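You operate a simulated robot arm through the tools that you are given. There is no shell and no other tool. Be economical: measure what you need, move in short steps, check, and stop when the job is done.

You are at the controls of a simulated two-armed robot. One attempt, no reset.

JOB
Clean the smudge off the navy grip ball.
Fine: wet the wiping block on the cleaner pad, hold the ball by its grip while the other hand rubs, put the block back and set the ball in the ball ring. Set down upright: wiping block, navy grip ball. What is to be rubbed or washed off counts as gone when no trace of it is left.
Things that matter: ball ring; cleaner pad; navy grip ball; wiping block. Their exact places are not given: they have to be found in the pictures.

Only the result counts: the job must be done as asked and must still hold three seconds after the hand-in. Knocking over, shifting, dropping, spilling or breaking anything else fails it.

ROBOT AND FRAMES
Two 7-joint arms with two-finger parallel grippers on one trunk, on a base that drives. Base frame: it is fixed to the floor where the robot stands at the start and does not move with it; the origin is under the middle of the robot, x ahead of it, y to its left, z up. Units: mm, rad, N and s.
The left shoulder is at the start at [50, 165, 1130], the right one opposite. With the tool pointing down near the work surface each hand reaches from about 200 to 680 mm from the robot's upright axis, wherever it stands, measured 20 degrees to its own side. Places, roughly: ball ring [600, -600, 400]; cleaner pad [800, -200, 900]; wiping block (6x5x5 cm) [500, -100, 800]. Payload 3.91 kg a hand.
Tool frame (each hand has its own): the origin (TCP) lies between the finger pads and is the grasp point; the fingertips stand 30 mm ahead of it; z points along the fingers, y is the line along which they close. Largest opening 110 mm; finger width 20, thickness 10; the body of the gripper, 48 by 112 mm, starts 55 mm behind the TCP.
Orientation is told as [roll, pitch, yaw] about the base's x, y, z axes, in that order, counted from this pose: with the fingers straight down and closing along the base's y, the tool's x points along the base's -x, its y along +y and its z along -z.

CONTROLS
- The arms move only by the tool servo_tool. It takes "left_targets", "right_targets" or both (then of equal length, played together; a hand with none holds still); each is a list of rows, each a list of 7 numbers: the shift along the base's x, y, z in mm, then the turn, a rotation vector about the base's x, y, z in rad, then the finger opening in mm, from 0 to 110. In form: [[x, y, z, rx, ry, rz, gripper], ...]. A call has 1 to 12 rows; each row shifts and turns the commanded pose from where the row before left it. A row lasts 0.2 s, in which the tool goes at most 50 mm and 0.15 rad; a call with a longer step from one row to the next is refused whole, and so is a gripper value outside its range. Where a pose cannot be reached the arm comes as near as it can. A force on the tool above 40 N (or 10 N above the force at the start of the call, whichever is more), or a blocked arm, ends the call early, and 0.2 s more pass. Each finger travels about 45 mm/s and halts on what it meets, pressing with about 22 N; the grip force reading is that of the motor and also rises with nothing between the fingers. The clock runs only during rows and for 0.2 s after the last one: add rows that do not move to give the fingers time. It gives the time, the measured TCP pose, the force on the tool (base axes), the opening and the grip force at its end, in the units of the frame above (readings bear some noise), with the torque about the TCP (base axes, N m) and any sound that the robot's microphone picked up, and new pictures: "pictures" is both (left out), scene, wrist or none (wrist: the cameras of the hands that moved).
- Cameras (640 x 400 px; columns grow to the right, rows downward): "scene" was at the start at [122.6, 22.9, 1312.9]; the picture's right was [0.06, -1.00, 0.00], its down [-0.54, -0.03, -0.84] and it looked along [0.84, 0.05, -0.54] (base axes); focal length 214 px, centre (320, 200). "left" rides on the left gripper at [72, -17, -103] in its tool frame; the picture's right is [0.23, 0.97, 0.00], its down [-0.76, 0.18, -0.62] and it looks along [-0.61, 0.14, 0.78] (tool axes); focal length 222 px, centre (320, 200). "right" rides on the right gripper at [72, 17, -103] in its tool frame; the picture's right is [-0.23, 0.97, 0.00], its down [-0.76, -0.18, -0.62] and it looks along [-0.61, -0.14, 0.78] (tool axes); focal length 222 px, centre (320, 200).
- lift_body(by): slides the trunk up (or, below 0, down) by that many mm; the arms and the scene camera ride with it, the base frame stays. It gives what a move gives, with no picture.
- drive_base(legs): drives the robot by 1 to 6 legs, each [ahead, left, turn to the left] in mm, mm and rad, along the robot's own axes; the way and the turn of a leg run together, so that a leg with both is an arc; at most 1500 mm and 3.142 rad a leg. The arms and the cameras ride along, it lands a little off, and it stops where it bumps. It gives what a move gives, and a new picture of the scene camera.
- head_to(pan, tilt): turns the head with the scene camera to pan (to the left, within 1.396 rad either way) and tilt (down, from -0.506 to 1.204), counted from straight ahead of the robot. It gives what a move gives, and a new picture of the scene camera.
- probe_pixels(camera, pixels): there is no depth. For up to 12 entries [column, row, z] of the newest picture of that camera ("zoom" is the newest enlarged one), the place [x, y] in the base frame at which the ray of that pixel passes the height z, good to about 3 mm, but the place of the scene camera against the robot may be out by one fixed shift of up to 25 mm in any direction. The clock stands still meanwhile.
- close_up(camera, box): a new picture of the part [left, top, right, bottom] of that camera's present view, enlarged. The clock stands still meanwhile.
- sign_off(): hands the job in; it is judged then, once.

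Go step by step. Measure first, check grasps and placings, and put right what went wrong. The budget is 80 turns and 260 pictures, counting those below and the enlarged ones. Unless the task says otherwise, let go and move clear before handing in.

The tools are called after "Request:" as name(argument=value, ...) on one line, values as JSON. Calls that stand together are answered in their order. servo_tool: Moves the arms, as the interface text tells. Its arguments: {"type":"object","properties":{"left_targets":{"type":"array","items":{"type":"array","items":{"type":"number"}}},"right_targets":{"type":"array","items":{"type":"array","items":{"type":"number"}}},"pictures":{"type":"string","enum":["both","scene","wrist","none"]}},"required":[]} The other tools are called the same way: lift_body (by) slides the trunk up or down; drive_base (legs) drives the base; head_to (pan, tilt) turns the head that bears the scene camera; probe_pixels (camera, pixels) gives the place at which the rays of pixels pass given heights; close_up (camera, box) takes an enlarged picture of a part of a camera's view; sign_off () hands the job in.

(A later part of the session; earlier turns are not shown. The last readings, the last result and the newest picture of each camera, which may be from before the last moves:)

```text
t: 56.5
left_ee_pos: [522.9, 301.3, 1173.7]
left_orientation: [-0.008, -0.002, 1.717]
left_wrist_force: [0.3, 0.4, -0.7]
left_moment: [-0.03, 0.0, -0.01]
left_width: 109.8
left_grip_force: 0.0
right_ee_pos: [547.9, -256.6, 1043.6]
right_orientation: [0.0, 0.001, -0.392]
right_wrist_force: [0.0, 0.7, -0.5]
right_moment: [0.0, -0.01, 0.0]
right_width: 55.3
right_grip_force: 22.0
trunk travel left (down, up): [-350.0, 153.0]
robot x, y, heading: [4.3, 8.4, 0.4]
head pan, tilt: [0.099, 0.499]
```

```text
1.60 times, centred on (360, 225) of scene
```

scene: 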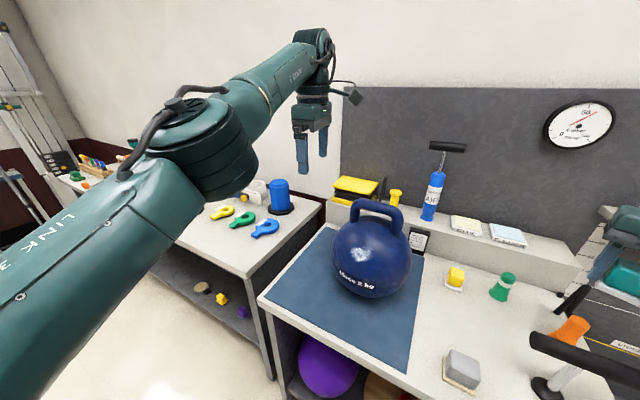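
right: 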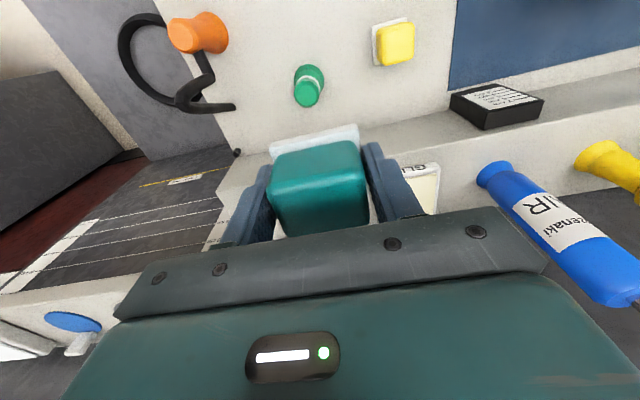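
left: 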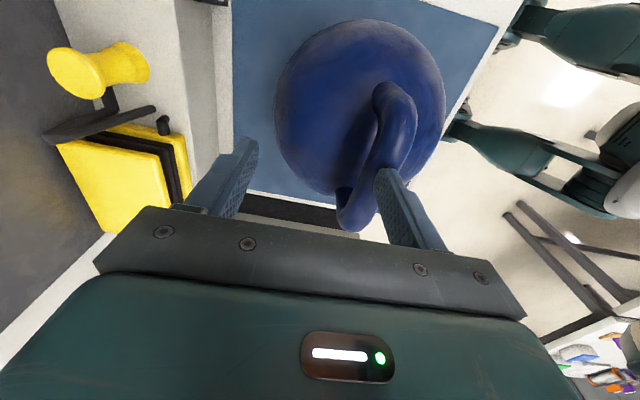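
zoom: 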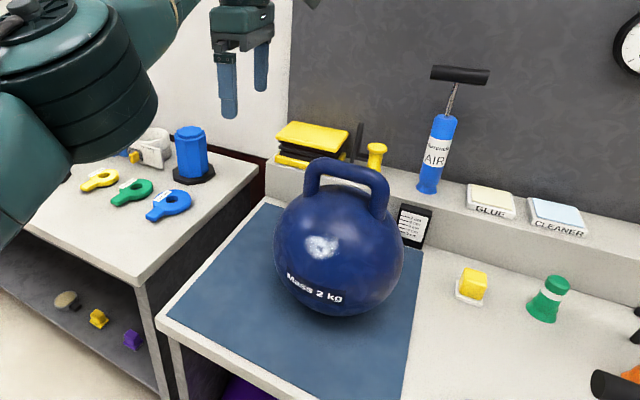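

The ball is undisturbed. Sliding the robot to its right by 150 puts the left hand right over the handle with a relaxed arm.

Request:
drive_base(legs=[[-20, -150, 0]])

Request:
servo_tool(left_targets=[[-5, -3, 0, 0, 0, -0.075, 110], [-5, -3, -5, 0, 0, -0.075, 110]], pictures="wrist")

```text
t: 58.4
left_ee_pos: [561.0, 154.8, 1172.9]
left_orientation: [-0.007, -0.001, 1.717]
left_wrist_force: [-0.1, 0.9, 1.0]
left_moment: [-0.01, 0.0, -0.02]
left_width: 109.7
left_grip_force: 0.0
right_ee_pos: [588.8, -401.8, 1042.7]
right_orientation: [0.003, 0.0, -0.392]
right_wrist_force: [-0.5, 0.2, 0.2]
right_moment: [0.0, -0.01, 0.02]
right_width: 55.0
right_grip_force: 22.1
trunk travel left (down, up): [-350.0, 153.0]
robot x, y, heading: [41.1, -139.4, 0.402]
head pan, tilt: [0.099, 0.499]
```

scene: 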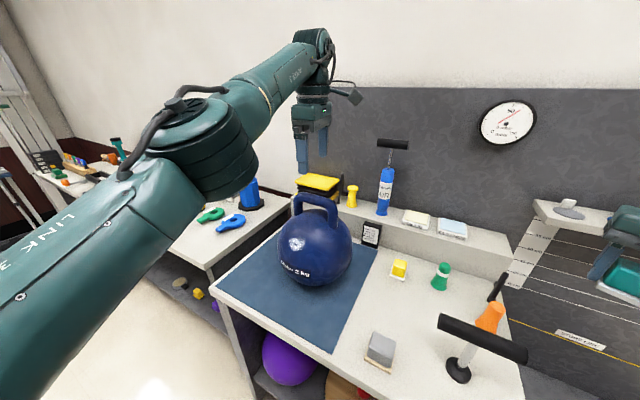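

```text
t: 59.0
left_ee_pos: [560.8, 150.1, 1172.0]
left_orientation: [-0.006, 0.0, 1.567]
left_wrist_force: [-0.2, 0.0, -0.2]
left_moment: [-0.05, 0.01, 0.04]
left_width: 110.0
left_grip_force: 0.0
left hand out of reach, approached as far as the arm can: row 1, 2
right_ee_pos: [588.1, -401.6, 1044.1]
right_orientation: [0.001, -0.001, -0.392]
right_wrist_force: [-0.4, -0.5, -1.0]
right_moment: [-0.04, -0.04, 0.01]
right_width: 55.0
right_grip_force: 22.0
trunk travel left (down, up): [-350.0, 153.0]
robot x, y, heading: [42.8, -138.5, 0.4]
head pan, tilt: [0.099, 0.499]
```

left: 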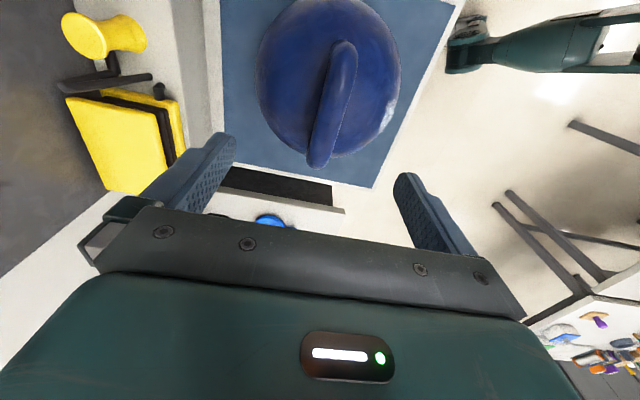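

The wrist sits about 240 above the shoulder with the arm near full stretch. Raising the trunk by 140 should free it; then I'll come back down in z.

Request:
lift_body(by=140)

Request:
servo_tool(left_targets=[[0, 0, -40, 0, 0, 0, 110], [-3, 0, -40, 0, 0, 0, 110], [-3, 0, -40, 0, 0, 0, 110], [0, 0, -20, 0, 0, 0, 110]], pictures="wrist")

```text
t: 60.7
left_ee_pos: [561.6, 150.4, 1311.5]
left_orientation: [-0.007, -0.002, 1.567]
left_wrist_force: [0.9, 0.0, 0.6]
left_moment: [0.04, 0.02, 0.01]
left_width: 109.8
left_grip_force: 0.0
right_ee_pos: [587.4, -402.5, 1183.8]
right_orientation: [0.001, -0.001, -0.391]
right_wrist_force: [0.6, 0.9, -0.7]
right_moment: [0.0, -0.03, 0.0]
right_width: 55.4
right_grip_force: 21.9
trunk travel left (down, up): [-490.0, 13.0]
robot x, y, heading: [42.5, -137.9, 0.402]
head pan, tilt: [0.099, 0.499]
```

```text
t: 61.7
left_ee_pos: [598.5, 153.6, 1181.4]
left_orientation: [-0.005, -0.002, 1.569]
left_wrist_force: [0.0, -0.2, 0.5]
left_moment: [0.01, 0.01, -0.01]
left_width: 110.0
left_grip_force: 0.1
left hand out of reach, approached as far as the arm can: row 1, 2, 3, 4
right_ee_pos: [587.5, -401.2, 1183.8]
right_orientation: [0.003, -0.001, -0.393]
right_wrist_force: [0.0, 1.1, -1.2]
right_moment: [0.03, -0.02, -0.01]
right_width: 55.1
right_grip_force: 21.9
trunk travel left (down, up): [-490.0, 13.0]
robot x, y, heading: [41.3, -138.9, 0.398]
head pan, tilt: [0.099, 0.499]
```

left: 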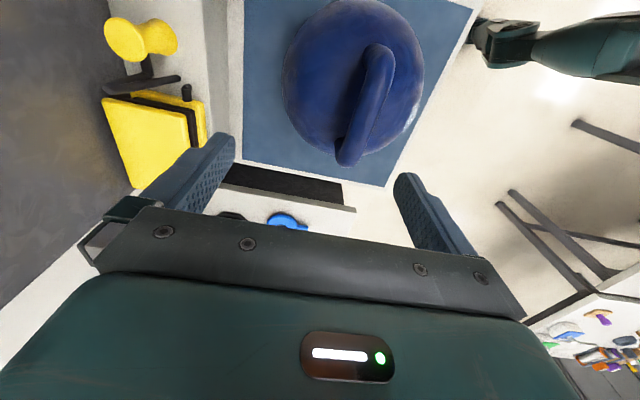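

The arm seems stuck on its straight-elbow surface. I'll pull the left hand back toward the robot while unwinding some yaw, to get the elbow bending again.

Request:
servo_tool(left_targets=[[-20, 20, 30, 0, 0, -0.14, 110], [-30, 10, 20, 0, 0, -0.14, 110], [-35, 0, 0, 0, 0, -0.14, 110], [-40, 0, 0, 0, 0, -0.14, 110], [-40, 0, 0, 0, 0, -0.14, 110]], pictures="scene")

```text
t: 62.9
left_ee_pos: [565.6, 213.3, 1273.8]
left_orientation: [-0.007, -0.001, 0.863]
left_wrist_force: [0.2, 0.4, 0.3]
left_moment: [0.02, 0.0, 0.02]
left_width: 110.0
left_grip_force: 0.1
left hand out of reach, approached as far as the arm can: row 1, 2, 3, 4, 5
right_ee_pos: [588.2, -403.0, 1183.2]
right_orientation: [0.001, 0.0, -0.392]
right_wrist_force: [-0.1, -0.2, -1.5]
right_moment: [0.0, 0.0, -0.01]
right_width: 55.0
right_grip_force: 21.9
trunk travel left (down, up): [-490.0, 13.0]
robot x, y, heading: [40.5, -142.8, 0.399]
head pan, tilt: [0.099, 0.499]
```

scene: 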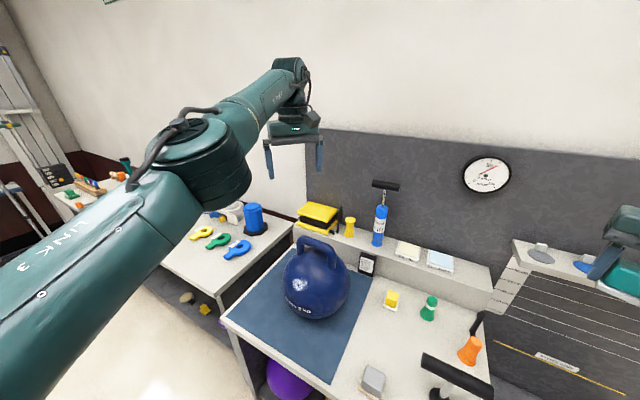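

The arm really is stretched straight. I'll command a pull purely along the wrist-to-shoulder line.

Request:
servo_tool(left_targets=[[-40, -13, -15, 0, 0, 0, 110], [-40, -13, -15, 0, 0, 0, 110], [-40, -13, -15, 0, 0, 0, 110], [-40, -13, -15, 0, 0, 0, 110]], pictures="none")

```text
t: 63.9
left_ee_pos: [405.5, 158.3, 1212.3]
left_orientation: [-0.008, -0.001, 0.873]
left_wrist_force: [0.7, -0.2, 0.2]
left_moment: [0.02, 0.02, -0.01]
left_width: 109.8
left_grip_force: 0.1
right_ee_pos: [587.4, -402.4, 1182.7]
right_orientation: [0.003, -0.001, -0.392]
right_wrist_force: [-0.5, 0.1, -0.8]
right_moment: [0.03, 0.02, 0.01]
right_width: 54.9
right_grip_force: 22.1
trunk travel left (down, up): [-490.0, 13.0]
robot x, y, heading: [38.7, -138.2, 0.4]
head pan, tilt: [0.099, 0.499]
```

That worked and the arm bends again. I'll now approach the handle from this bent posture, with the trunk raised so the target is inside the reach.

Request:
servo_tool(left_targets=[[0, 0, -20, 0, 0, 0.14, 110], [20, -2, -20, 0, 0, 0.14, 110], [25, -2, 0, 0, 0, 0.14, 110], [35, -2, 0, 0, 0, 0.14, 110], [35, -2, 0, 0, 0, 0.137, 110], [34, -1, 0, 0, 0, 0, 110]], pictures="wrist")

```text
t: 65.3
left_ee_pos: [555.4, 148.8, 1171.7]
left_orientation: [-0.006, -0.001, 1.564]
left_wrist_force: [-0.4, -0.3, 0.1]
left_moment: [0.03, -0.01, 0.04]
left_width: 109.8
left_grip_force: 0.0
right_ee_pos: [588.1, -402.3, 1183.0]
right_orientation: [0.003, 0.001, -0.393]
right_wrist_force: [0.8, 0.2, -1.2]
right_moment: [0.02, 0.02, 0.03]
right_width: 55.0
right_grip_force: 22.3
trunk travel left (down, up): [-490.0, 13.0]
robot x, y, heading: [40.6, -137.8, 0.399]
head pan, tilt: [0.099, 0.499]
```

left: 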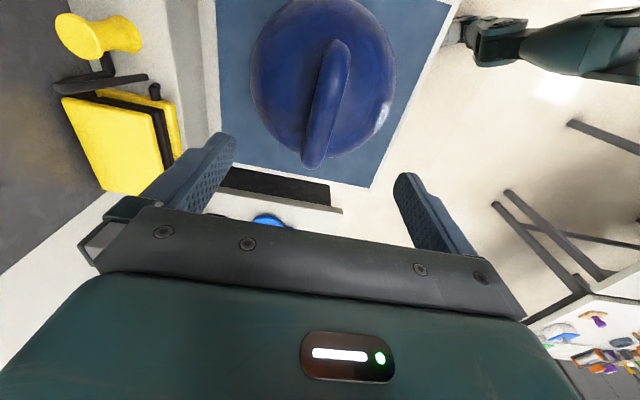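

The hand is over the handle with no reach complaint. I'll verify the bar line before descending.

Request:
probe_pixels(camera="left", pixels=[[338, 50, 1057], [325, 105, 1057], [313, 155, 1057]])

Request:
servo_tool(left_targets=[[0, 0, -40, 0, 0, 0, 110], [0, 0, -35, 0, 0, 0, 100], [0, 0, -20, 0, 0, 0, 90]], pictures="both")

Request:
close_up(camera="left", box=[160, 0, 480, 240])

```text
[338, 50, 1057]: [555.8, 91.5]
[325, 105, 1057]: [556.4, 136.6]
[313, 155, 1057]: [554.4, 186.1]
```

```text
t: 66.1
left_ee_pos: [555.2, 150.6, 1077.5]
left_orientation: [-0.007, -0.002, 1.566]
left_wrist_force: [0.2, 0.2, -1.2]
left_moment: [0.01, 0.03, -0.03]
left_width: 90.0
left_grip_force: 0.1
right_ee_pos: [587.5, -401.4, 1182.1]
right_orientation: [0.003, 0.0, -0.393]
right_wrist_force: [0.8, 0.1, -0.7]
right_moment: [0.03, 0.01, -0.02]
right_width: 55.1
right_grip_force: 22.3
trunk travel left (down, up): [-490.0, 13.0]
robot x, y, heading: [41.7, -141.3, 0.399]
head pan, tilt: [0.099, 0.499]
```

scene: 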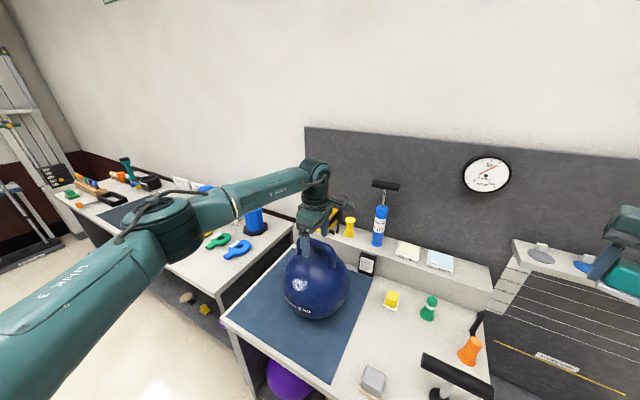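
left: 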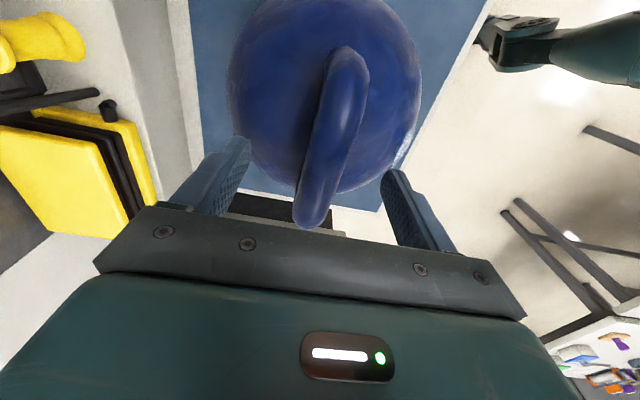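

```text
1.67 times, centred on (320, 120) of left
```

zoom: 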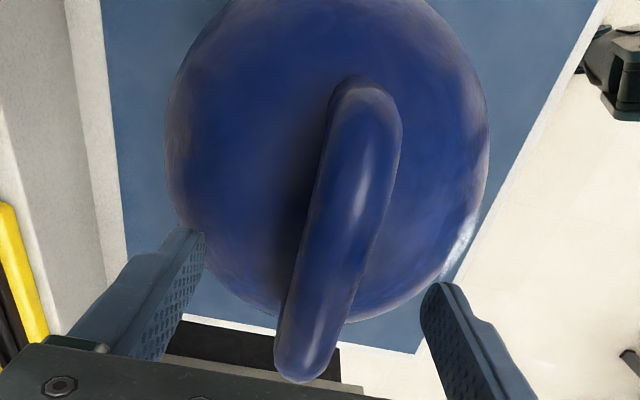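

The bar is centred between the fingers. I'll descend to z≈1050 and close.

Request:
servo_tool(left_targets=[[0, 0, -14, 0, 0, 0, 90], [0, 0, -12, 0, 0, 0, 90], [0, 0, 0, 0, 0, 0, 60], [0, 0, 0, 0, 0, 0, 30], [0, 0, 0, 0, 0, 0, 0], [0, 0, 0, 0, 0, 0, 0], [0, 0, 0, 0, 0, 0, 0], [0, 0, 0, 0, 0, 0, 0]], pictures="both")

Request:
close_up(camera="scene", box=[230, 140, 400, 340])

```text
t: 67.9
left_ee_pos: [554.3, 148.8, 1051.3]
left_orientation: [-0.008, -0.002, 1.565]
left_wrist_force: [0.4, -0.1, 0.4]
left_moment: [-0.01, -0.02, -0.08]
left_width: 26.0
left_grip_force: 21.9
right_ee_pos: [587.7, -402.0, 1183.4]
right_orientation: [0.003, -0.001, -0.394]
right_wrist_force: [0.1, 0.1, -0.7]
right_moment: [0.02, 0.01, -0.01]
right_width: 55.1
right_grip_force: 22.1
trunk travel left (down, up): [-490.0, 13.0]
robot x, y, heading: [41.5, -139.6, 0.403]
head pan, tilt: [0.099, 0.499]
```

scene: 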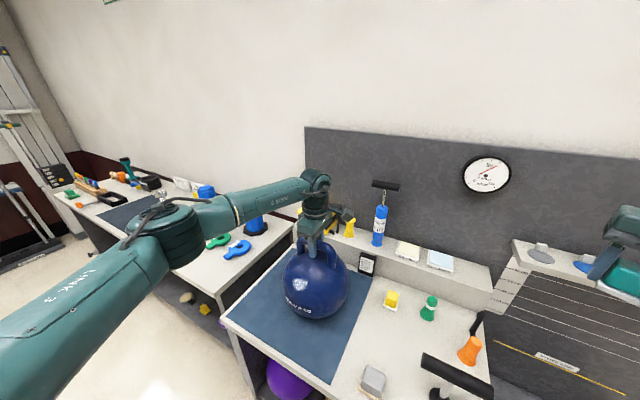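
left: 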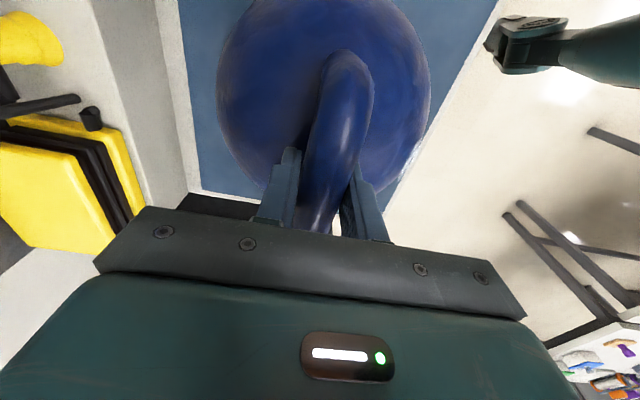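

```text
2.00 times, centred on (315, 240) of scene
```

zoom: 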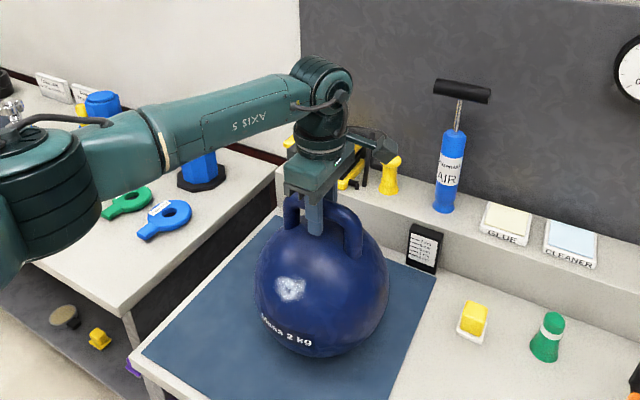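

The handle is gripped (26 mm, 22 N). Next I'll bring the right hand with the wet block around to the front of the ball, starting the tilt that will face the sole to the smudge.

Request:
servo_tool(right_targets=[[-28, 28, 0, 0, 0, 0.0437, 0], [-28, 28, 0, 0, 0, 0.0437, 0], [-28, 28, 0, 0, 0, 0.0437, 0], [-28, 28, 0, 0, 0, 0.0437, 0], [-28, 28, 0, 0, 0, 0.0437, 0], [-28, 28, 0, 0, 0, 0.0437, 0], [-28, 28, 0, 0, 0, 0.0437, 0], [-28, 28, 0, 0, 0, 0.0437, 0], [-28, 28, 0, 0, 0, 0.0437, 0], [0, 25, -10, 0, -0.13, 0, 0], [0, 25, -10, 0, -0.13, 0, 0], [0, 25, -10, 0, -0.13, 0, 0]], pictures="both")

```text
t: 70.5
left_ee_pos: [556.0, 150.4, 1050.5]
left_orientation: [-0.005, 0.0, 1.565]
left_wrist_force: [-1.0, 0.0, 0.8]
left_moment: [-0.07, -0.03, -0.02]
left_width: 25.5
left_grip_force: 22.2
right_ee_pos: [335.5, -75.0, 1154.3]
right_orientation: [0.004, -0.393, -0.002]
right_wrist_force: [-1.0, 0.0, -1.2]
right_moment: [0.0, -0.02, -0.05]
right_width: 55.4
right_grip_force: 22.5
trunk travel left (down, up): [-490.0, 13.0]
robot x, y, heading: [41.9, -140.1, 0.403]
head pan, tilt: [0.099, 0.499]
```

scene: 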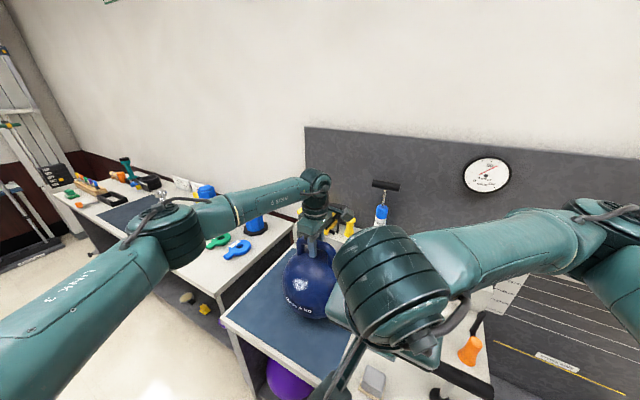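
right: 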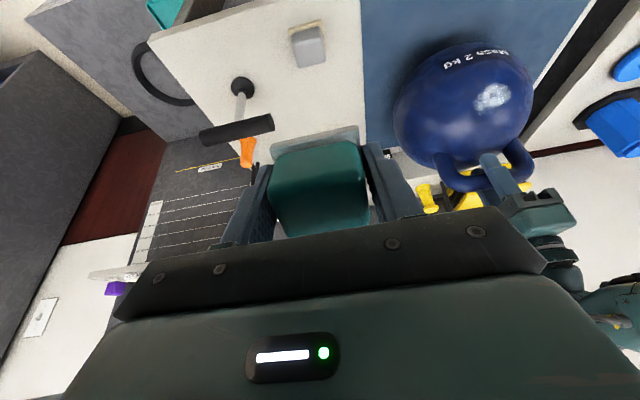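

Tracking well. I'll finish the tilt and move to a standoff in front of the smudge.

Request:
servo_tool(right_targets=[[7, 40, -20.7, 0, -0.0917, -0.018, 0], [7, 40, -20.7, 0, -0.0917, -0.018, 0], [7, 40, -20.7, 0, -0.0917, -0.018, 0], [7, 40, -20.7, 0, -0.0917, -0.018, 0], [7, 40, -20.7, 0, -0.0917, -0.018, 0], [6, 40, -20.7, 0, -0.0917, -0.018, 0]], pictures="both")

Request:
close_up(camera="right", box=[160, 0, 520, 240])

```text
t: 71.9
left_ee_pos: [556.3, 149.4, 1051.8]
left_orientation: [-0.007, -0.002, 1.566]
left_wrist_force: [0.2, 0.5, 0.1]
left_moment: [0.09, -0.12, 0.03]
left_width: 25.6
left_grip_force: 22.1
right_ee_pos: [374.5, 154.8, 1035.1]
right_orientation: [0.045, -0.916, -0.134]
right_wrist_force: [-0.3, -0.1, -0.3]
right_moment: [0.01, 0.03, 0.0]
right_width: 55.2
right_grip_force: 22.0
right hand out of reach, approached as far as the arm can: row 6
trunk travel left (down, up): [-490.0, 13.0]
robot x, y, heading: [44.0, -139.8, 0.4]
head pan, tilt: [0.099, 0.499]
```

scene: 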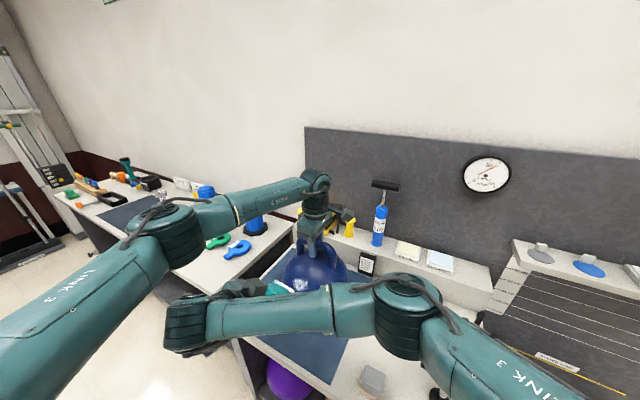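
right: 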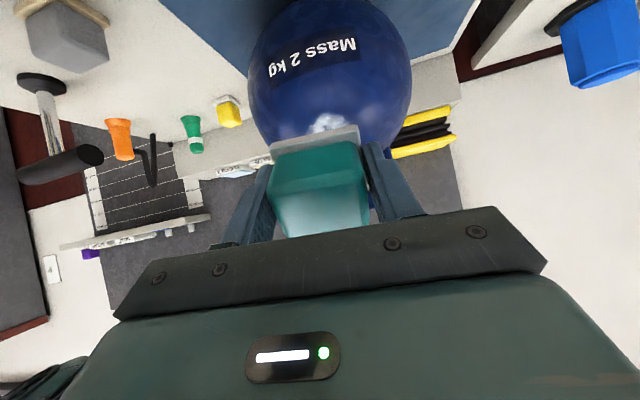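

```text
1.67 times, centred on (340, 120) of right
```

zoom: 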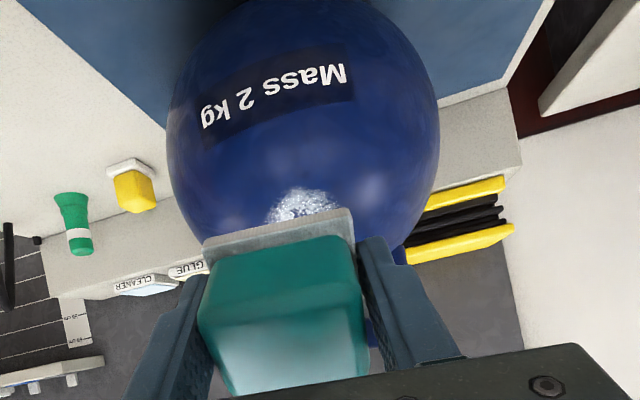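

The sole faces the smudge (seen at (330,123)), with about 80 mm to go. I'll approach along the tool axis.

Request:
servo_tool(right_targets=[[19.7, 0, -15.2, 0, 0, 0, 0], [19.7, 0, -15.2, 0, 0, 0, 0], [12, 0, -9, 0, 0, 0, 0], [6, 0, -4.6, 0, 0, 0, 0]], pictures="wrist")

Request:
close_up(camera="right", box=[160, 0, 520, 240])

Request:
close_up(camera="scene", box=[200, 200, 400, 360])

```text
t: 72.9
left_ee_pos: [555.0, 149.4, 1051.7]
left_orientation: [-0.007, -0.002, 1.566]
left_wrist_force: [-0.6, -0.6, 0.2]
left_moment: [0.05, 0.02, -0.03]
left_width: 25.7
left_grip_force: 22.1
right_ee_pos: [433.1, 154.9, 991.0]
right_orientation: [0.052, -0.939, -0.141]
right_wrist_force: [0.4, 0.0, -0.4]
right_moment: [-0.01, 0.02, 0.01]
right_width: 55.1
right_grip_force: 21.8
trunk travel left (down, up): [-490.0, 13.0]
robot x, y, heading: [42.5, -136.9, 0.399]
head pan, tilt: [0.099, 0.499]
```

right: 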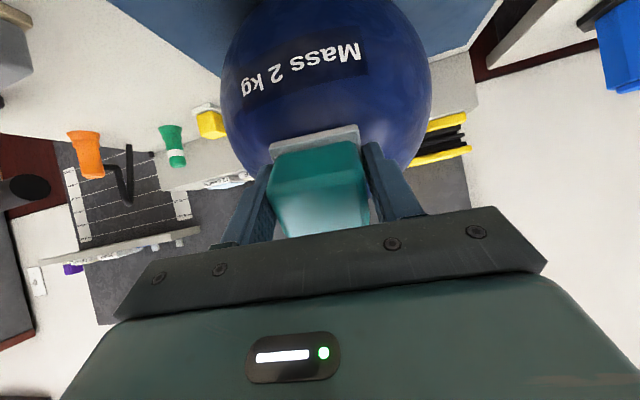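

```text
1.67 times, centred on (340, 120) of right
```

zoom: 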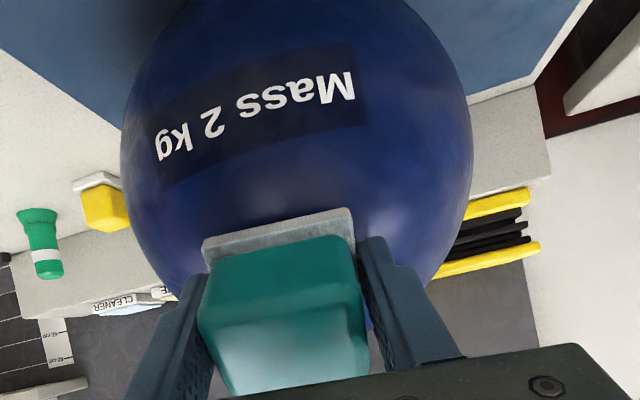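

```text
2.50 times, centred on (300, 280) of scene
```

zoom: 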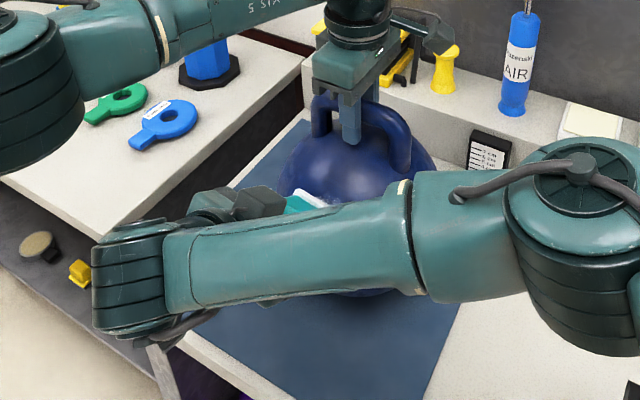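

The smudge is now under the sole, and contact should be within about 10 mm. I'll creep in.

Request:
servo_tool(right_targets=[[2.4, 0, -1.8, 0, 0, 0, 0], [2.4, 0, -1.8, 0, 0, 0, 0], [2.0, 0, -1.5, 0, 0, 0, 0], [1.6, 0, -1.2, 0, 0, 0, 0]], pictures="none")

```text
t: 73.9
left_ee_pos: [555.0, 150.5, 1050.9]
left_orientation: [-0.008, -0.002, 1.565]
left_wrist_force: [1.9, 0.8, 0.0]
left_moment: [-0.11, -0.06, -0.15]
left_width: 25.7
left_grip_force: 21.8
right_ee_pos: [440.8, 155.0, 983.9]
right_orientation: [0.052, -0.94, -0.144]
right_wrist_force: [-2.1, -1.3, 1.3]
right_moment: [-0.06, -0.04, -0.04]
right_width: 54.7
right_grip_force: 22.2
trunk travel left (down, up): [-490.0, 13.0]
robot x, y, heading: [42.7, -138.3, 0.403]
head pan, tilt: [0.099, 0.499]
```

Light contact is made (about 2.8 N). I'll press slightly more and rub in arcs about the ball centre, vertical strokes first.

Request:
servo_tool(right_targets=[[2, 0, -1.5, 0, 0, 0, 0], [6.1, 0, 8.2, 0, 0.07, 0, 0], [6.1, 0, 8.2, 0, 0.07, 0, 0], [-6.1, 0, -8.2, 0, -0.07, 0, 0], [-6.1, 0, -8.2, 0, -0.07, 0, 0], [-6.1, 0, -8.2, 0, -0.07, 0, 0], [-6.1, 0, -8.2, 0, -0.07, 0, 0], [6.1, 0, 8.2, 0, 0.07, 0, 0], [6.1, 0, 8.2, 0, 0.07, 0, 0]], pictures="wrist")

```text
t: 75.9
left_ee_pos: [556.9, 149.1, 1052.1]
left_orientation: [-0.009, -0.001, 1.566]
left_wrist_force: [0.7, 0.6, 0.1]
left_moment: [0.11, -0.04, 0.03]
left_width: 26.0
left_grip_force: 22.4
right_ee_pos: [442.7, 154.1, 982.3]
right_orientation: [0.05, -0.939, -0.14]
right_wrist_force: [0.4, -0.2, -0.1]
right_moment: [0.0, -0.04, 0.0]
right_width: 55.2
right_grip_force: 22.3
trunk travel left (down, up): [-490.0, 13.0]
robot x, y, heading: [41.6, -140.6, 0.396]
head pan, tilt: [0.099, 0.499]
```

right: 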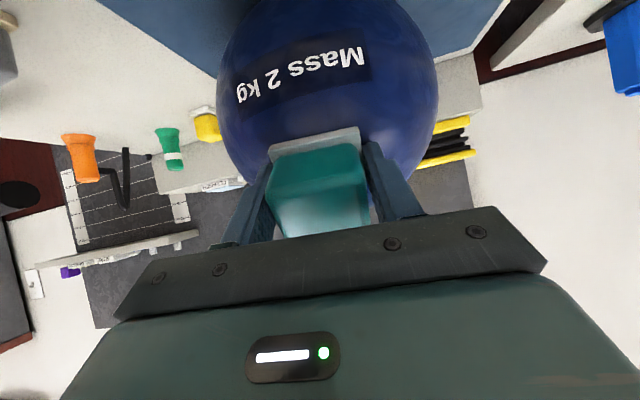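

The ball gave slightly under the rub, and contact is light again. I'll press 3 mm further and do horizontal strokes.

Request:
servo_tool(right_targets=[[2.4, 0, -1.8, 0, 0, 0, 0], [-0.45, -10.2, 0.35, 0.042, 0, 0.056, 0], [-0.45, -10.2, 0.35, 0.042, 0, 0.056, 0], [0.45, 10.2, -0.35, -0.042, 0, -0.056, 0], [0.45, 10.2, -0.35, -0.042, 0, -0.056, 0], [1.2, 10.2, -0.9, -0.042, 0, -0.056, 0], [0.45, 10.2, -0.35, -0.042, 0, -0.056, 0], [-0.45, -10.2, 0.35, 0.042, 0, 0.056, 0], [-0.45, -10.2, 0.35, 0.042, 0, 0.056, 0]], pictures="none")

Request:
close_up(camera="scene", box=[200, 200, 400, 360])

```text
t: 77.9
left_ee_pos: [553.5, 148.6, 1052.5]
left_orientation: [-0.011, 0.0, 1.566]
left_wrist_force: [8.9, -8.0, -6.1]
left_moment: [-0.14, -0.02, 0.65]
left_width: 26.0
left_grip_force: 22.0
right_ee_pos: [446.5, 132.0, 988.0]
right_orientation: [0.062, -0.94, -0.145]
right_wrist_force: [-19.4, 11.0, 13.3]
right_moment: [0.5, -0.03, 0.84]
right_width: 55.6
right_grip_force: 22.2
right hand out of reach, approached as far as the arm can: row 6, 7
trunk travel left (down, up): [-490.0, 13.0]
robot x, y, heading: [39.1, -138.3, 0.4]
head pan, tilt: [0.099, 0.499]
```

```text
2.50 times, centred on (300, 280) of scene
```

zoom: 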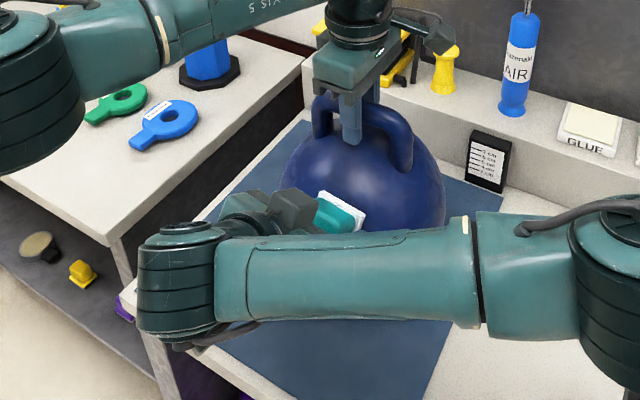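

The press is now strong (about 26 N) and the +y stroke hit a limit, leaving the hand about 22 mm toward -y. I'll back off to inspect the smudge.

Request:
servo_tool(right_targets=[[-8, 0, 6, 0, 0, 0, 0], [-20, 0, 15, 0, 0, 0, 0], [-30, -5, 23, 0, 0, 0, 0], [-30, -20, 23, 0, 0, 0, 0]], pictures="wrist")

Request:
close_up(camera="right", box=[200, 0, 520, 200])

Request:
close_up(camera="scene", box=[200, 200, 400, 360])

```text
t: 78.9
left_ee_pos: [553.9, 151.1, 1052.3]
left_orientation: [-0.008, -0.003, 1.565]
left_wrist_force: [0.9, 0.9, 8.3]
left_moment: [0.56, -0.19, 0.04]
left_width: 25.7
left_grip_force: 21.9
right_ee_pos: [361.3, 104.0, 1052.4]
right_orientation: [0.052, -0.939, -0.143]
right_wrist_force: [-0.4, -1.3, -1.3]
right_moment: [-0.01, 0.03, 0.0]
right_width: 55.1
right_grip_force: 21.9
trunk travel left (down, up): [-490.0, 13.0]
robot x, y, heading: [41.8, -142.1, 0.402]
head pan, tilt: [0.099, 0.499]
```

right: 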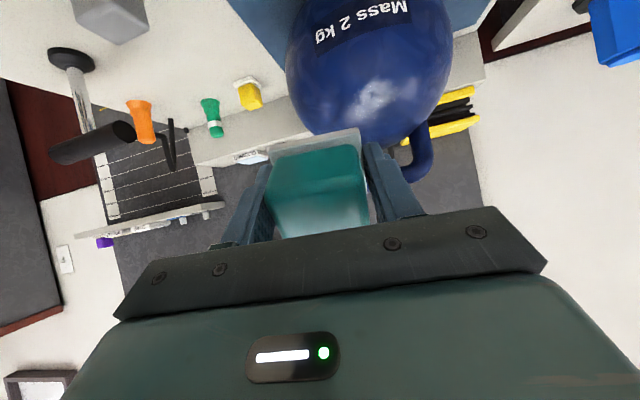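

```text
2.00 times, centred on (360, 100) of right
```

zoom: 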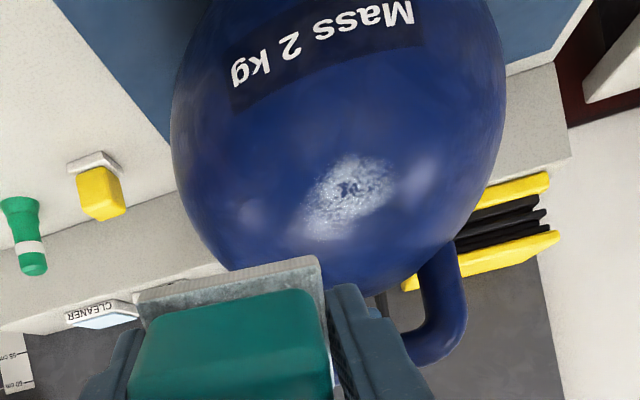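

```text
2.50 times, centred on (300, 280) of scene
```

zoom: 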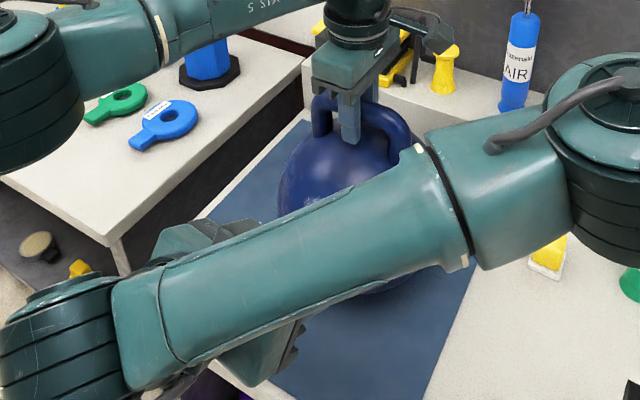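

The smudge is fainter, so the rubbing works and needs more passes. I'll locate it in the new view.

Request:
probe_pixels(camera="right", pixels=[[372.5, 97.5, 970], [372.5, 97.5, 960], [372.5, 97.5, 950], [389, 85, 955], [354, 113, 965]])

```text
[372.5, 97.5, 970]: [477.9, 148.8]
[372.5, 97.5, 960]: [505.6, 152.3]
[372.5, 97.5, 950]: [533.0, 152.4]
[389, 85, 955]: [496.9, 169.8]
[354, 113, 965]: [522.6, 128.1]
```

The smudge centre is a bit higher than my first contact, at about (480,149,969). I'll re-approach with less tilt (pitch ≈ -0.83), press, and do vertical strokes.

Request:
servo_tool(right_targets=[[29.5, 23.5, -15, 0, 0.052, 0.07, 0], [29.5, 23.5, -15, 0, 0.052, 0.07, 0], [22.2, 0, -20, 0, 0, 0, 0], [7.4, 0, -6.7, 0, 0, 0, 0], [2.6, 0, -2.4, 0, 0, 0, 0], [6.9, 0, 7.6, 0, 0.07, 0, 0], [-6.9, 0, -7.6, 0, -0.07, 0, 0], [-6.9, 0, -7.6, 0, -0.07, 0, 0], [6.9, 0, 7.6, 0, 0.07, 0, 0], [6.9, 0, 7.6, 0, 0.07, 0, 0], [-6.9, 0, -7.6, 0, -0.07, 0, 0]], pictures="none")

```text
t: 81.3
left_ee_pos: [554.4, 149.1, 1052.2]
left_orientation: [-0.009, 0.001, 1.564]
left_wrist_force: [-0.3, 0.3, 11.2]
left_moment: [0.06, -0.14, -0.03]
left_width: 25.8
left_grip_force: 22.6
right_ee_pos: [451.5, 151.4, 992.9]
right_orientation: [0.041, -0.836, 0.007]
right_wrist_force: [0.8, 0.9, -1.0]
right_moment: [0.05, -0.04, 0.01]
right_width: 55.3
right_grip_force: 21.7
trunk travel left (down, up): [-490.0, 13.0]
robot x, y, heading: [40.4, -141.9, 0.404]
head pan, tilt: [0.099, 0.499]
```

No contact at this depth. I'll creep in further while reading the force.

Request:
servo_tool(right_targets=[[2.2, 0, -2, 0, 0, 0, 0], [2.2, 0, -2, 0, 0, 0, 0], [1.5, 0, -1.3, 0, 0, 0, 0]], pictures="none")

```text
t: 82.1
left_ee_pos: [553.1, 149.1, 1052.4]
left_orientation: [-0.01, 0.001, 1.565]
left_wrist_force: [1.6, 1.7, 4.4]
left_moment: [-0.44, 0.22, -0.31]
left_width: 25.6
left_grip_force: 22.1
right_ee_pos: [452.3, 151.1, 989.8]
right_orientation: [0.039, -0.838, 0.009]
right_wrist_force: [-7.5, -6.3, 14.0]
right_moment: [-0.48, -0.31, -0.45]
right_width: 55.1
right_grip_force: 21.6
trunk travel left (down, up): [-490.0, 13.0]
robot x, y, heading: [37.9, -142.0, 0.4]
head pan, tilt: [0.099, 0.499]
stopped in row 3 (right hand): the force on the tool passed its limit at 44 N (the readings are from after the stop); the commanded pose is now the measured one
```

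Contact is now firm, about 17 N. I'll rub a grid of strokes around this centre without further pressing.

Request:
servo_tool(right_targets=[[-0.2, -9.9, 0.2, 0.047, 0, 0.052, 0], [6.5, 0, 7.4, 0, 0.07, 0, 0], [-6.5, 0, -7.4, 0, -0.07, 0, 0], [-6.5, 0, -7.4, 0, -0.07, 0, 0], [6.5, 0, 7.4, 0, 0.07, 0, 0], [0.2, 9.9, -0.2, -0.047, 0, -0.052, 0], [0.2, 9.9, -0.2, -0.047, 0, -0.052, 0], [6.5, 0, 7.4, 0, 0.07, 0, 0], [-6.5, 0, -7.4, 0, -0.07, 0, 0], [-6.5, 0, -7.4, 0, -0.07, 0, 0], [6.5, 0, 7.4, 0, 0.07, 0, 0], [-0.2, -9.9, 0.2, 0.047, 0, 0.052, 0]], pictures="none")

```text
t: 84.3
left_ee_pos: [553.9, 148.9, 1050.6]
left_orientation: [-0.006, -0.001, 1.565]
left_wrist_force: [4.9, 3.3, 7.1]
left_moment: [-0.41, 0.07, -0.45]
left_width: 26.1
left_grip_force: 21.8
right_ee_pos: [451.8, 161.6, 990.1]
right_orientation: [-0.029, -0.882, 0.012]
right_wrist_force: [-11.0, -8.0, 11.4]
right_moment: [-0.52, -0.1, -0.43]
right_width: 55.4
right_grip_force: 21.9
trunk travel left (down, up): [-490.0, 13.0]
robot x, y, heading: [38.0, -140.2, 0.401]
head pan, tilt: [0.099, 0.499]
stopped in row 10 (right hand): the force on the tool passed its limit at 57 N (the readings are from after the stop); the commanded pose is now the measured one
```

Most of the grid ran with good pressure. I'll back off and inspect.

Request:
servo_tool(right_targets=[[-10, 0, 9, 0, 0, 0, 0], [-22, -10, 20, 0, 0, 0, 0], [-30, -25, 25, 0, 0, 0, 0], [-20, -25, 20, 0, 0, 0, 0]], pictures="wrist")

Request:
close_up(camera="right", box=[240, 0, 480, 180])

```text
t: 85.3
left_ee_pos: [552.1, 150.0, 1051.3]
left_orientation: [-0.006, -0.003, 1.567]
left_wrist_force: [-0.5, -0.1, 22.4]
left_moment: [0.06, -0.02, -0.06]
left_width: 25.8
left_grip_force: 21.8
right_ee_pos: [369.2, 100.3, 1063.9]
right_orientation: [-0.03, -0.883, 0.009]
right_wrist_force: [0.0, 0.1, -0.8]
right_moment: [-0.02, 0.0, 0.01]
right_width: 55.3
right_grip_force: 21.8
trunk travel left (down, up): [-490.0, 13.0]
robot x, y, heading: [42.6, -139.8, 0.399]
head pan, tilt: [0.099, 0.499]
```

right: 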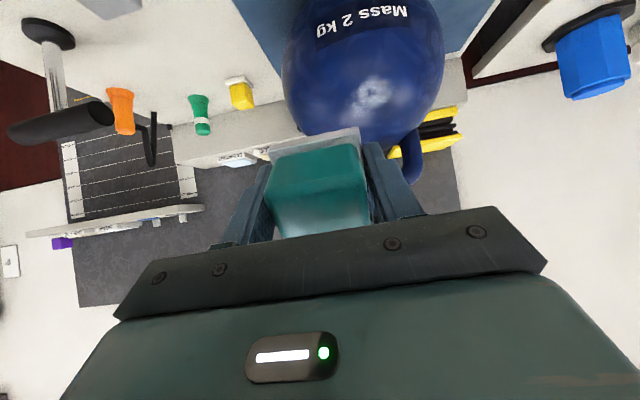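

```text
2.22 times, centred on (360, 90) of right
```

zoom: 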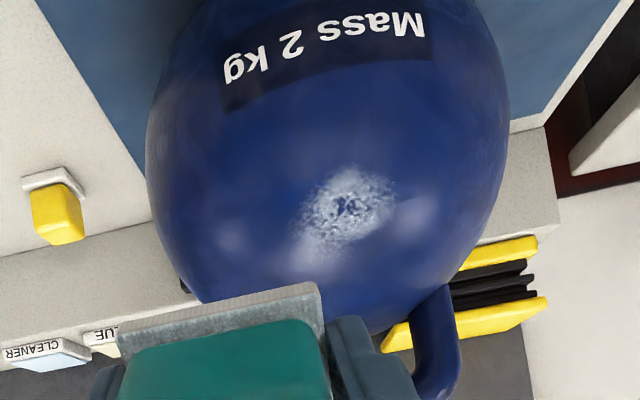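

It's fading but still present, and the left hand is being pushed up (22 N). I'll relieve the left hand by 2 mm, re-approach, and rub again.

Request:
servo_tool(left_targets=[[0, 0, 2, 0, 0, 0, 0], [0, 0, 0, 0, 0, 0, 0], [0, 0, 0, 0, 0, 0, 0], [0, 0, 0, 0, 0, 0, 0], [0, 0, 0, 0, 0, 0, 0], [0, 0, 0, 0, 0, 0, 0], [0, 0, 0, 0, 0, 0, 0], [0, 0, 0, 0, 0, 0, 0], [0, 0, 0, 0, 0, 0, 0], [0, 0, 0, 0, 0, 0, 0], [0, 0, 0, 0, 0, 0, 0], [0, 0, 0, 0, 0, 0, 0]], right_targets=[[24.7, 17, -22, 0.01, 0.02, 0, 0], [24.7, 17, -22, 0.01, 0.02, 0, 0], [24.7, 17, -22, 0.01, 0, 0, 0], [9, 0, -8, 0, 0, 0, 0], [2, 0, -1.5, 0, 0, 0, 0], [6.5, 0, 7.4, 0, 0.07, 0, 0], [-6.5, 0, -7.4, 0, -0.07, 0, 0], [-6.5, 0, -7.4, 0, -0.07, 0, 0], [6.5, 0, 7.4, 0, 0.07, 0, 0], [0, -15, 0, 0, 0, 0, 0], [0, 15, 0, 0, 0, 0, 0], [0, 12, 0, 0, 0, 0, 0]], pictures="none")

```text
t: 86.6
left_ee_pos: [552.1, 150.0, 1050.4]
left_orientation: [-0.004, -0.007, 1.565]
left_wrist_force: [1.9, 1.9, 3.8]
left_moment: [-0.45, 0.09, -0.36]
left_width: 25.7
left_grip_force: 21.9
right_ee_pos: [453.4, 153.6, 989.8]
right_orientation: [0.009, -0.815, -0.014]
right_wrist_force: [-7.7, -6.9, 14.1]
right_moment: [-0.28, -0.31, -0.37]
right_width: 55.5
right_grip_force: 21.7
trunk travel left (down, up): [-490.0, 13.0]
robot x, y, heading: [44.2, -139.7, 0.404]
head pan, tilt: [0.099, 0.499]
stopped in row 6 (right hand): the force on the tool passed its limit at 42 N (the readings are from after the stop); the commanded pose is now the measured one
```

Contact is firm at about 17 N. Since a flat sole sliding in its own plane keeps the pressure steady, I'll ease off 1 mm and rub with in-plane strokes.

Request:
servo_tool(right_targets=[[-0.6, 0, 0.6, 0, 0, 0, 0], [0, -13, 0, 0, 0, 0, 0], [0, 13, 0, 0, 0, 0, 0], [0, 13, 0, 0, 0, 0, 0], [0, -13, 0, 0, 0, 0, 0], [8, 0, 9, 0, 0, 0, 0], [-8, 0, -9, 0, 0, 0, 0], [-8, 0, -9, 0, 0, 0, 0], [8, 0, 9, 0, 0, 0, 0], [0, -13, 0, 0, 0, 0, 0], [0, 13, 0, 0, 0, 0, 0]], pictures="none")

```text
t: 89.0
left_ee_pos: [551.5, 152.5, 1050.4]
left_orientation: [-0.003, -0.008, 1.567]
left_wrist_force: [6.6, 7.8, 7.5]
left_moment: [-0.35, 0.0, -0.69]
left_width: 26.1
left_grip_force: 22.2
right_ee_pos: [452.5, 152.2, 989.5]
right_orientation: [0.003, -0.813, -0.014]
right_wrist_force: [-14.4, -11.6, 11.3]
right_moment: [-0.09, -0.21, -0.33]
right_width: 55.4
right_grip_force: 21.4
trunk travel left (down, up): [-490.0, 13.0]
robot x, y, heading: [43.1, -139.8, 0.398]
head pan, tilt: [0.099, 0.499]
```

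Strokes run cleanly at about 20 N. I'll do another round with slight sideways tilts to cover the smudge's width.

Request:
servo_tool(right_targets=[[-0.4, -10, 0.4, 0.047, 0, 0.052, 0], [8, 0, 9, 0, 0, 0, 0], [-8, 0, -9, 0, 0, 0, 0], [-8, 0, -9, 0, 0, 0, 0], [8, 0, 9, 0, 0, 0, 0], [0.2, 9.9, -0.2, -0.047, 0, -0.052, 0], [-0.1, 9.9, 0.1, -0.047, 0, -0.052, 0], [8, 0, 9, 0, 0, 0, 0], [-8, 0, -9, 0, 0, 0, 0], [-8, 0, -9, 0, 0, 0, 0], [8, 0, 9, 0, 0, 0, 0], [-0.2, -9.9, 0.2, 0.047, 0, 0.052, 0]], pictures="none")

Request:
servo_tool(right_targets=[[-10, 0, 9, 0, 0, 0, 0], [-22, -10, 20, 0, 0, 0, 0], [-30, -25, 25, 0, 0, 0, 0], [-20, -25, 20, 0, 0, 0, 0]], pictures="wrist")

Request:
close_up(camera="right", box=[240, 0, 480, 180])

```text
t: 91.6
left_ee_pos: [552.8, 149.9, 1049.2]
left_orientation: [-0.003, -0.005, 1.565]
left_wrist_force: [2.4, 0.1, 5.9]
left_moment: [0.24, -0.19, 0.13]
left_width: 25.9
left_grip_force: 22.2
right_ee_pos: [451.6, 152.6, 990.6]
right_orientation: [0.011, -0.812, -0.012]
right_wrist_force: [-3.8, 0.1, 3.8]
right_moment: [-0.17, -0.08, -0.07]
right_width: 55.0
right_grip_force: 22.3
trunk travel left (down, up): [-490.0, 13.0]
robot x, y, heading: [41.0, -141.7, 0.404]
head pan, tilt: [0.099, 0.499]
```

```text
t: 92.6
left_ee_pos: [553.9, 151.3, 1048.5]
left_orientation: [-0.004, -0.004, 1.566]
left_wrist_force: [-0.6, -0.9, 10.5]
left_moment: [-0.05, -0.05, -0.02]
left_width: 25.8
left_grip_force: 21.9
right_ee_pos: [369.6, 92.4, 1064.6]
right_orientation: [0.009, -0.81, -0.012]
right_wrist_force: [-0.1, -0.4, -1.6]
right_moment: [0.0, 0.0, 0.02]
right_width: 55.3
right_grip_force: 22.3
trunk travel left (down, up): [-490.0, 13.0]
robot x, y, heading: [42.2, -137.3, 0.399]
head pan, tilt: [0.099, 0.499]
```

right: 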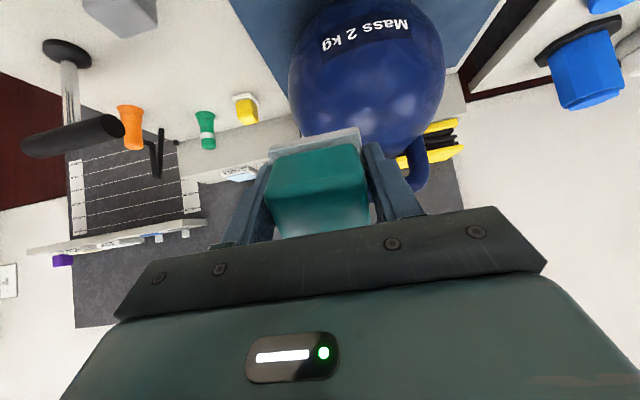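

```text
2.22 times, centred on (360, 90) of right
```

zoom: 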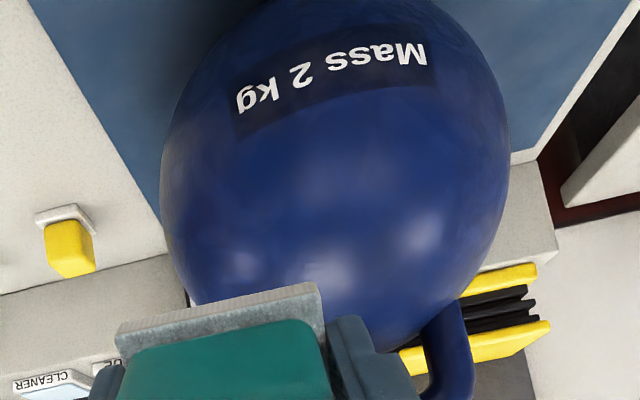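

The smudge area looks clean, with only highlights left. I'll enlarge it, then swing the right hand away for an unobstructed check.

Request:
close_up(camera="right", box=[310, 40, 430, 130])

Request:
servo_tool(right_targets=[[-10, -35, 20, 0, 0.13, 0, 0], [-5, -40, 20, 0, 0.13, 0, 0], [0, -40, 20, 0, 0.13, 0, 0], [0, -40, 20, 0, 0.13, 0, 0], [10, -45, 10, 0, 0.13, 0, 0], [10, -45, 0, 0, 0.13, 0, 0], [20, -40, 0, 0, 0.03, 0, 0]], pictures="both")

Request:
close_up(camera="scene", box=[250, 200, 390, 340])

```text
4.44 times, centred on (370, 85) of right
```

zoom: 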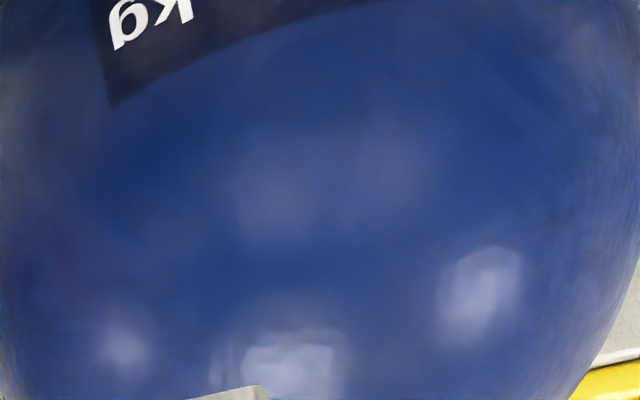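

```text
t: 94.2
left_ee_pos: [552.0, 149.9, 1049.0]
left_orientation: [-0.001, -0.007, 1.566]
left_wrist_force: [-0.3, -1.6, 8.9]
left_moment: [-0.07, 0.04, 0.0]
left_width: 25.8
left_grip_force: 21.8
right_ee_pos: [394.0, -191.4, 1153.2]
right_orientation: [0.0, 0.002, -0.007]
right_wrist_force: [-0.3, -1.3, -0.6]
right_moment: [-0.02, -0.01, -0.03]
right_width: 55.2
right_grip_force: 21.9
trunk travel left (down, up): [-490.0, 13.0]
robot x, y, heading: [41.6, -135.8, 0.398]
head pan, tilt: [0.099, 0.499]
```

scene: 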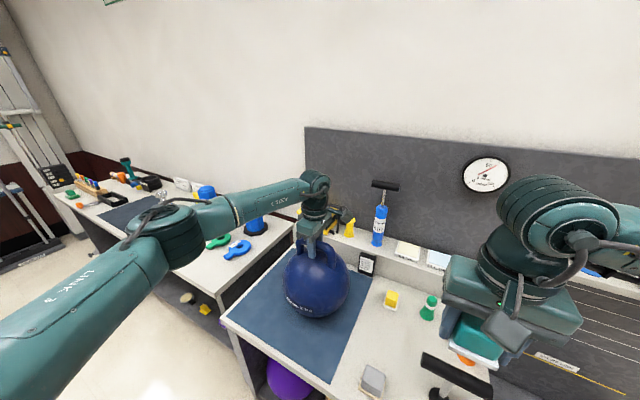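
right: 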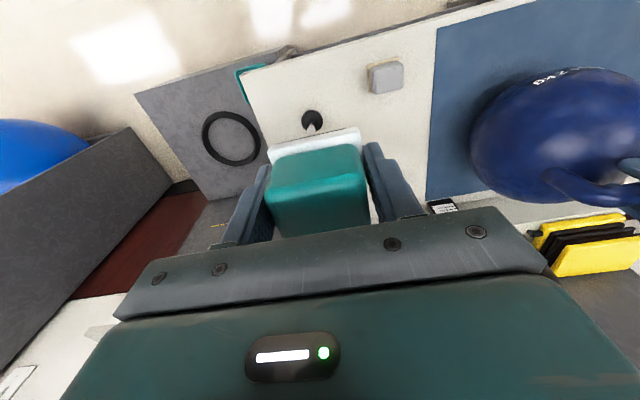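

```text
2.86 times, centred on (320, 270) of scene
```

zoom: 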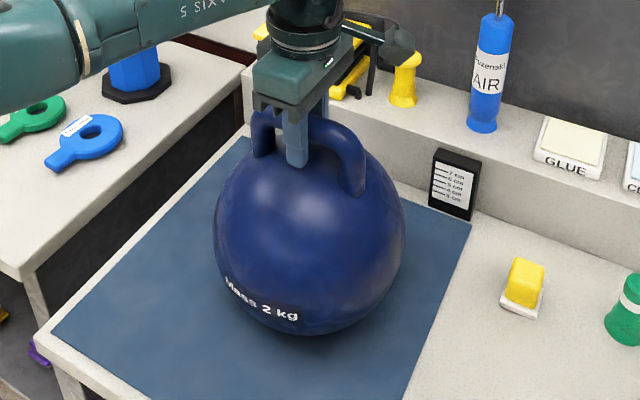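

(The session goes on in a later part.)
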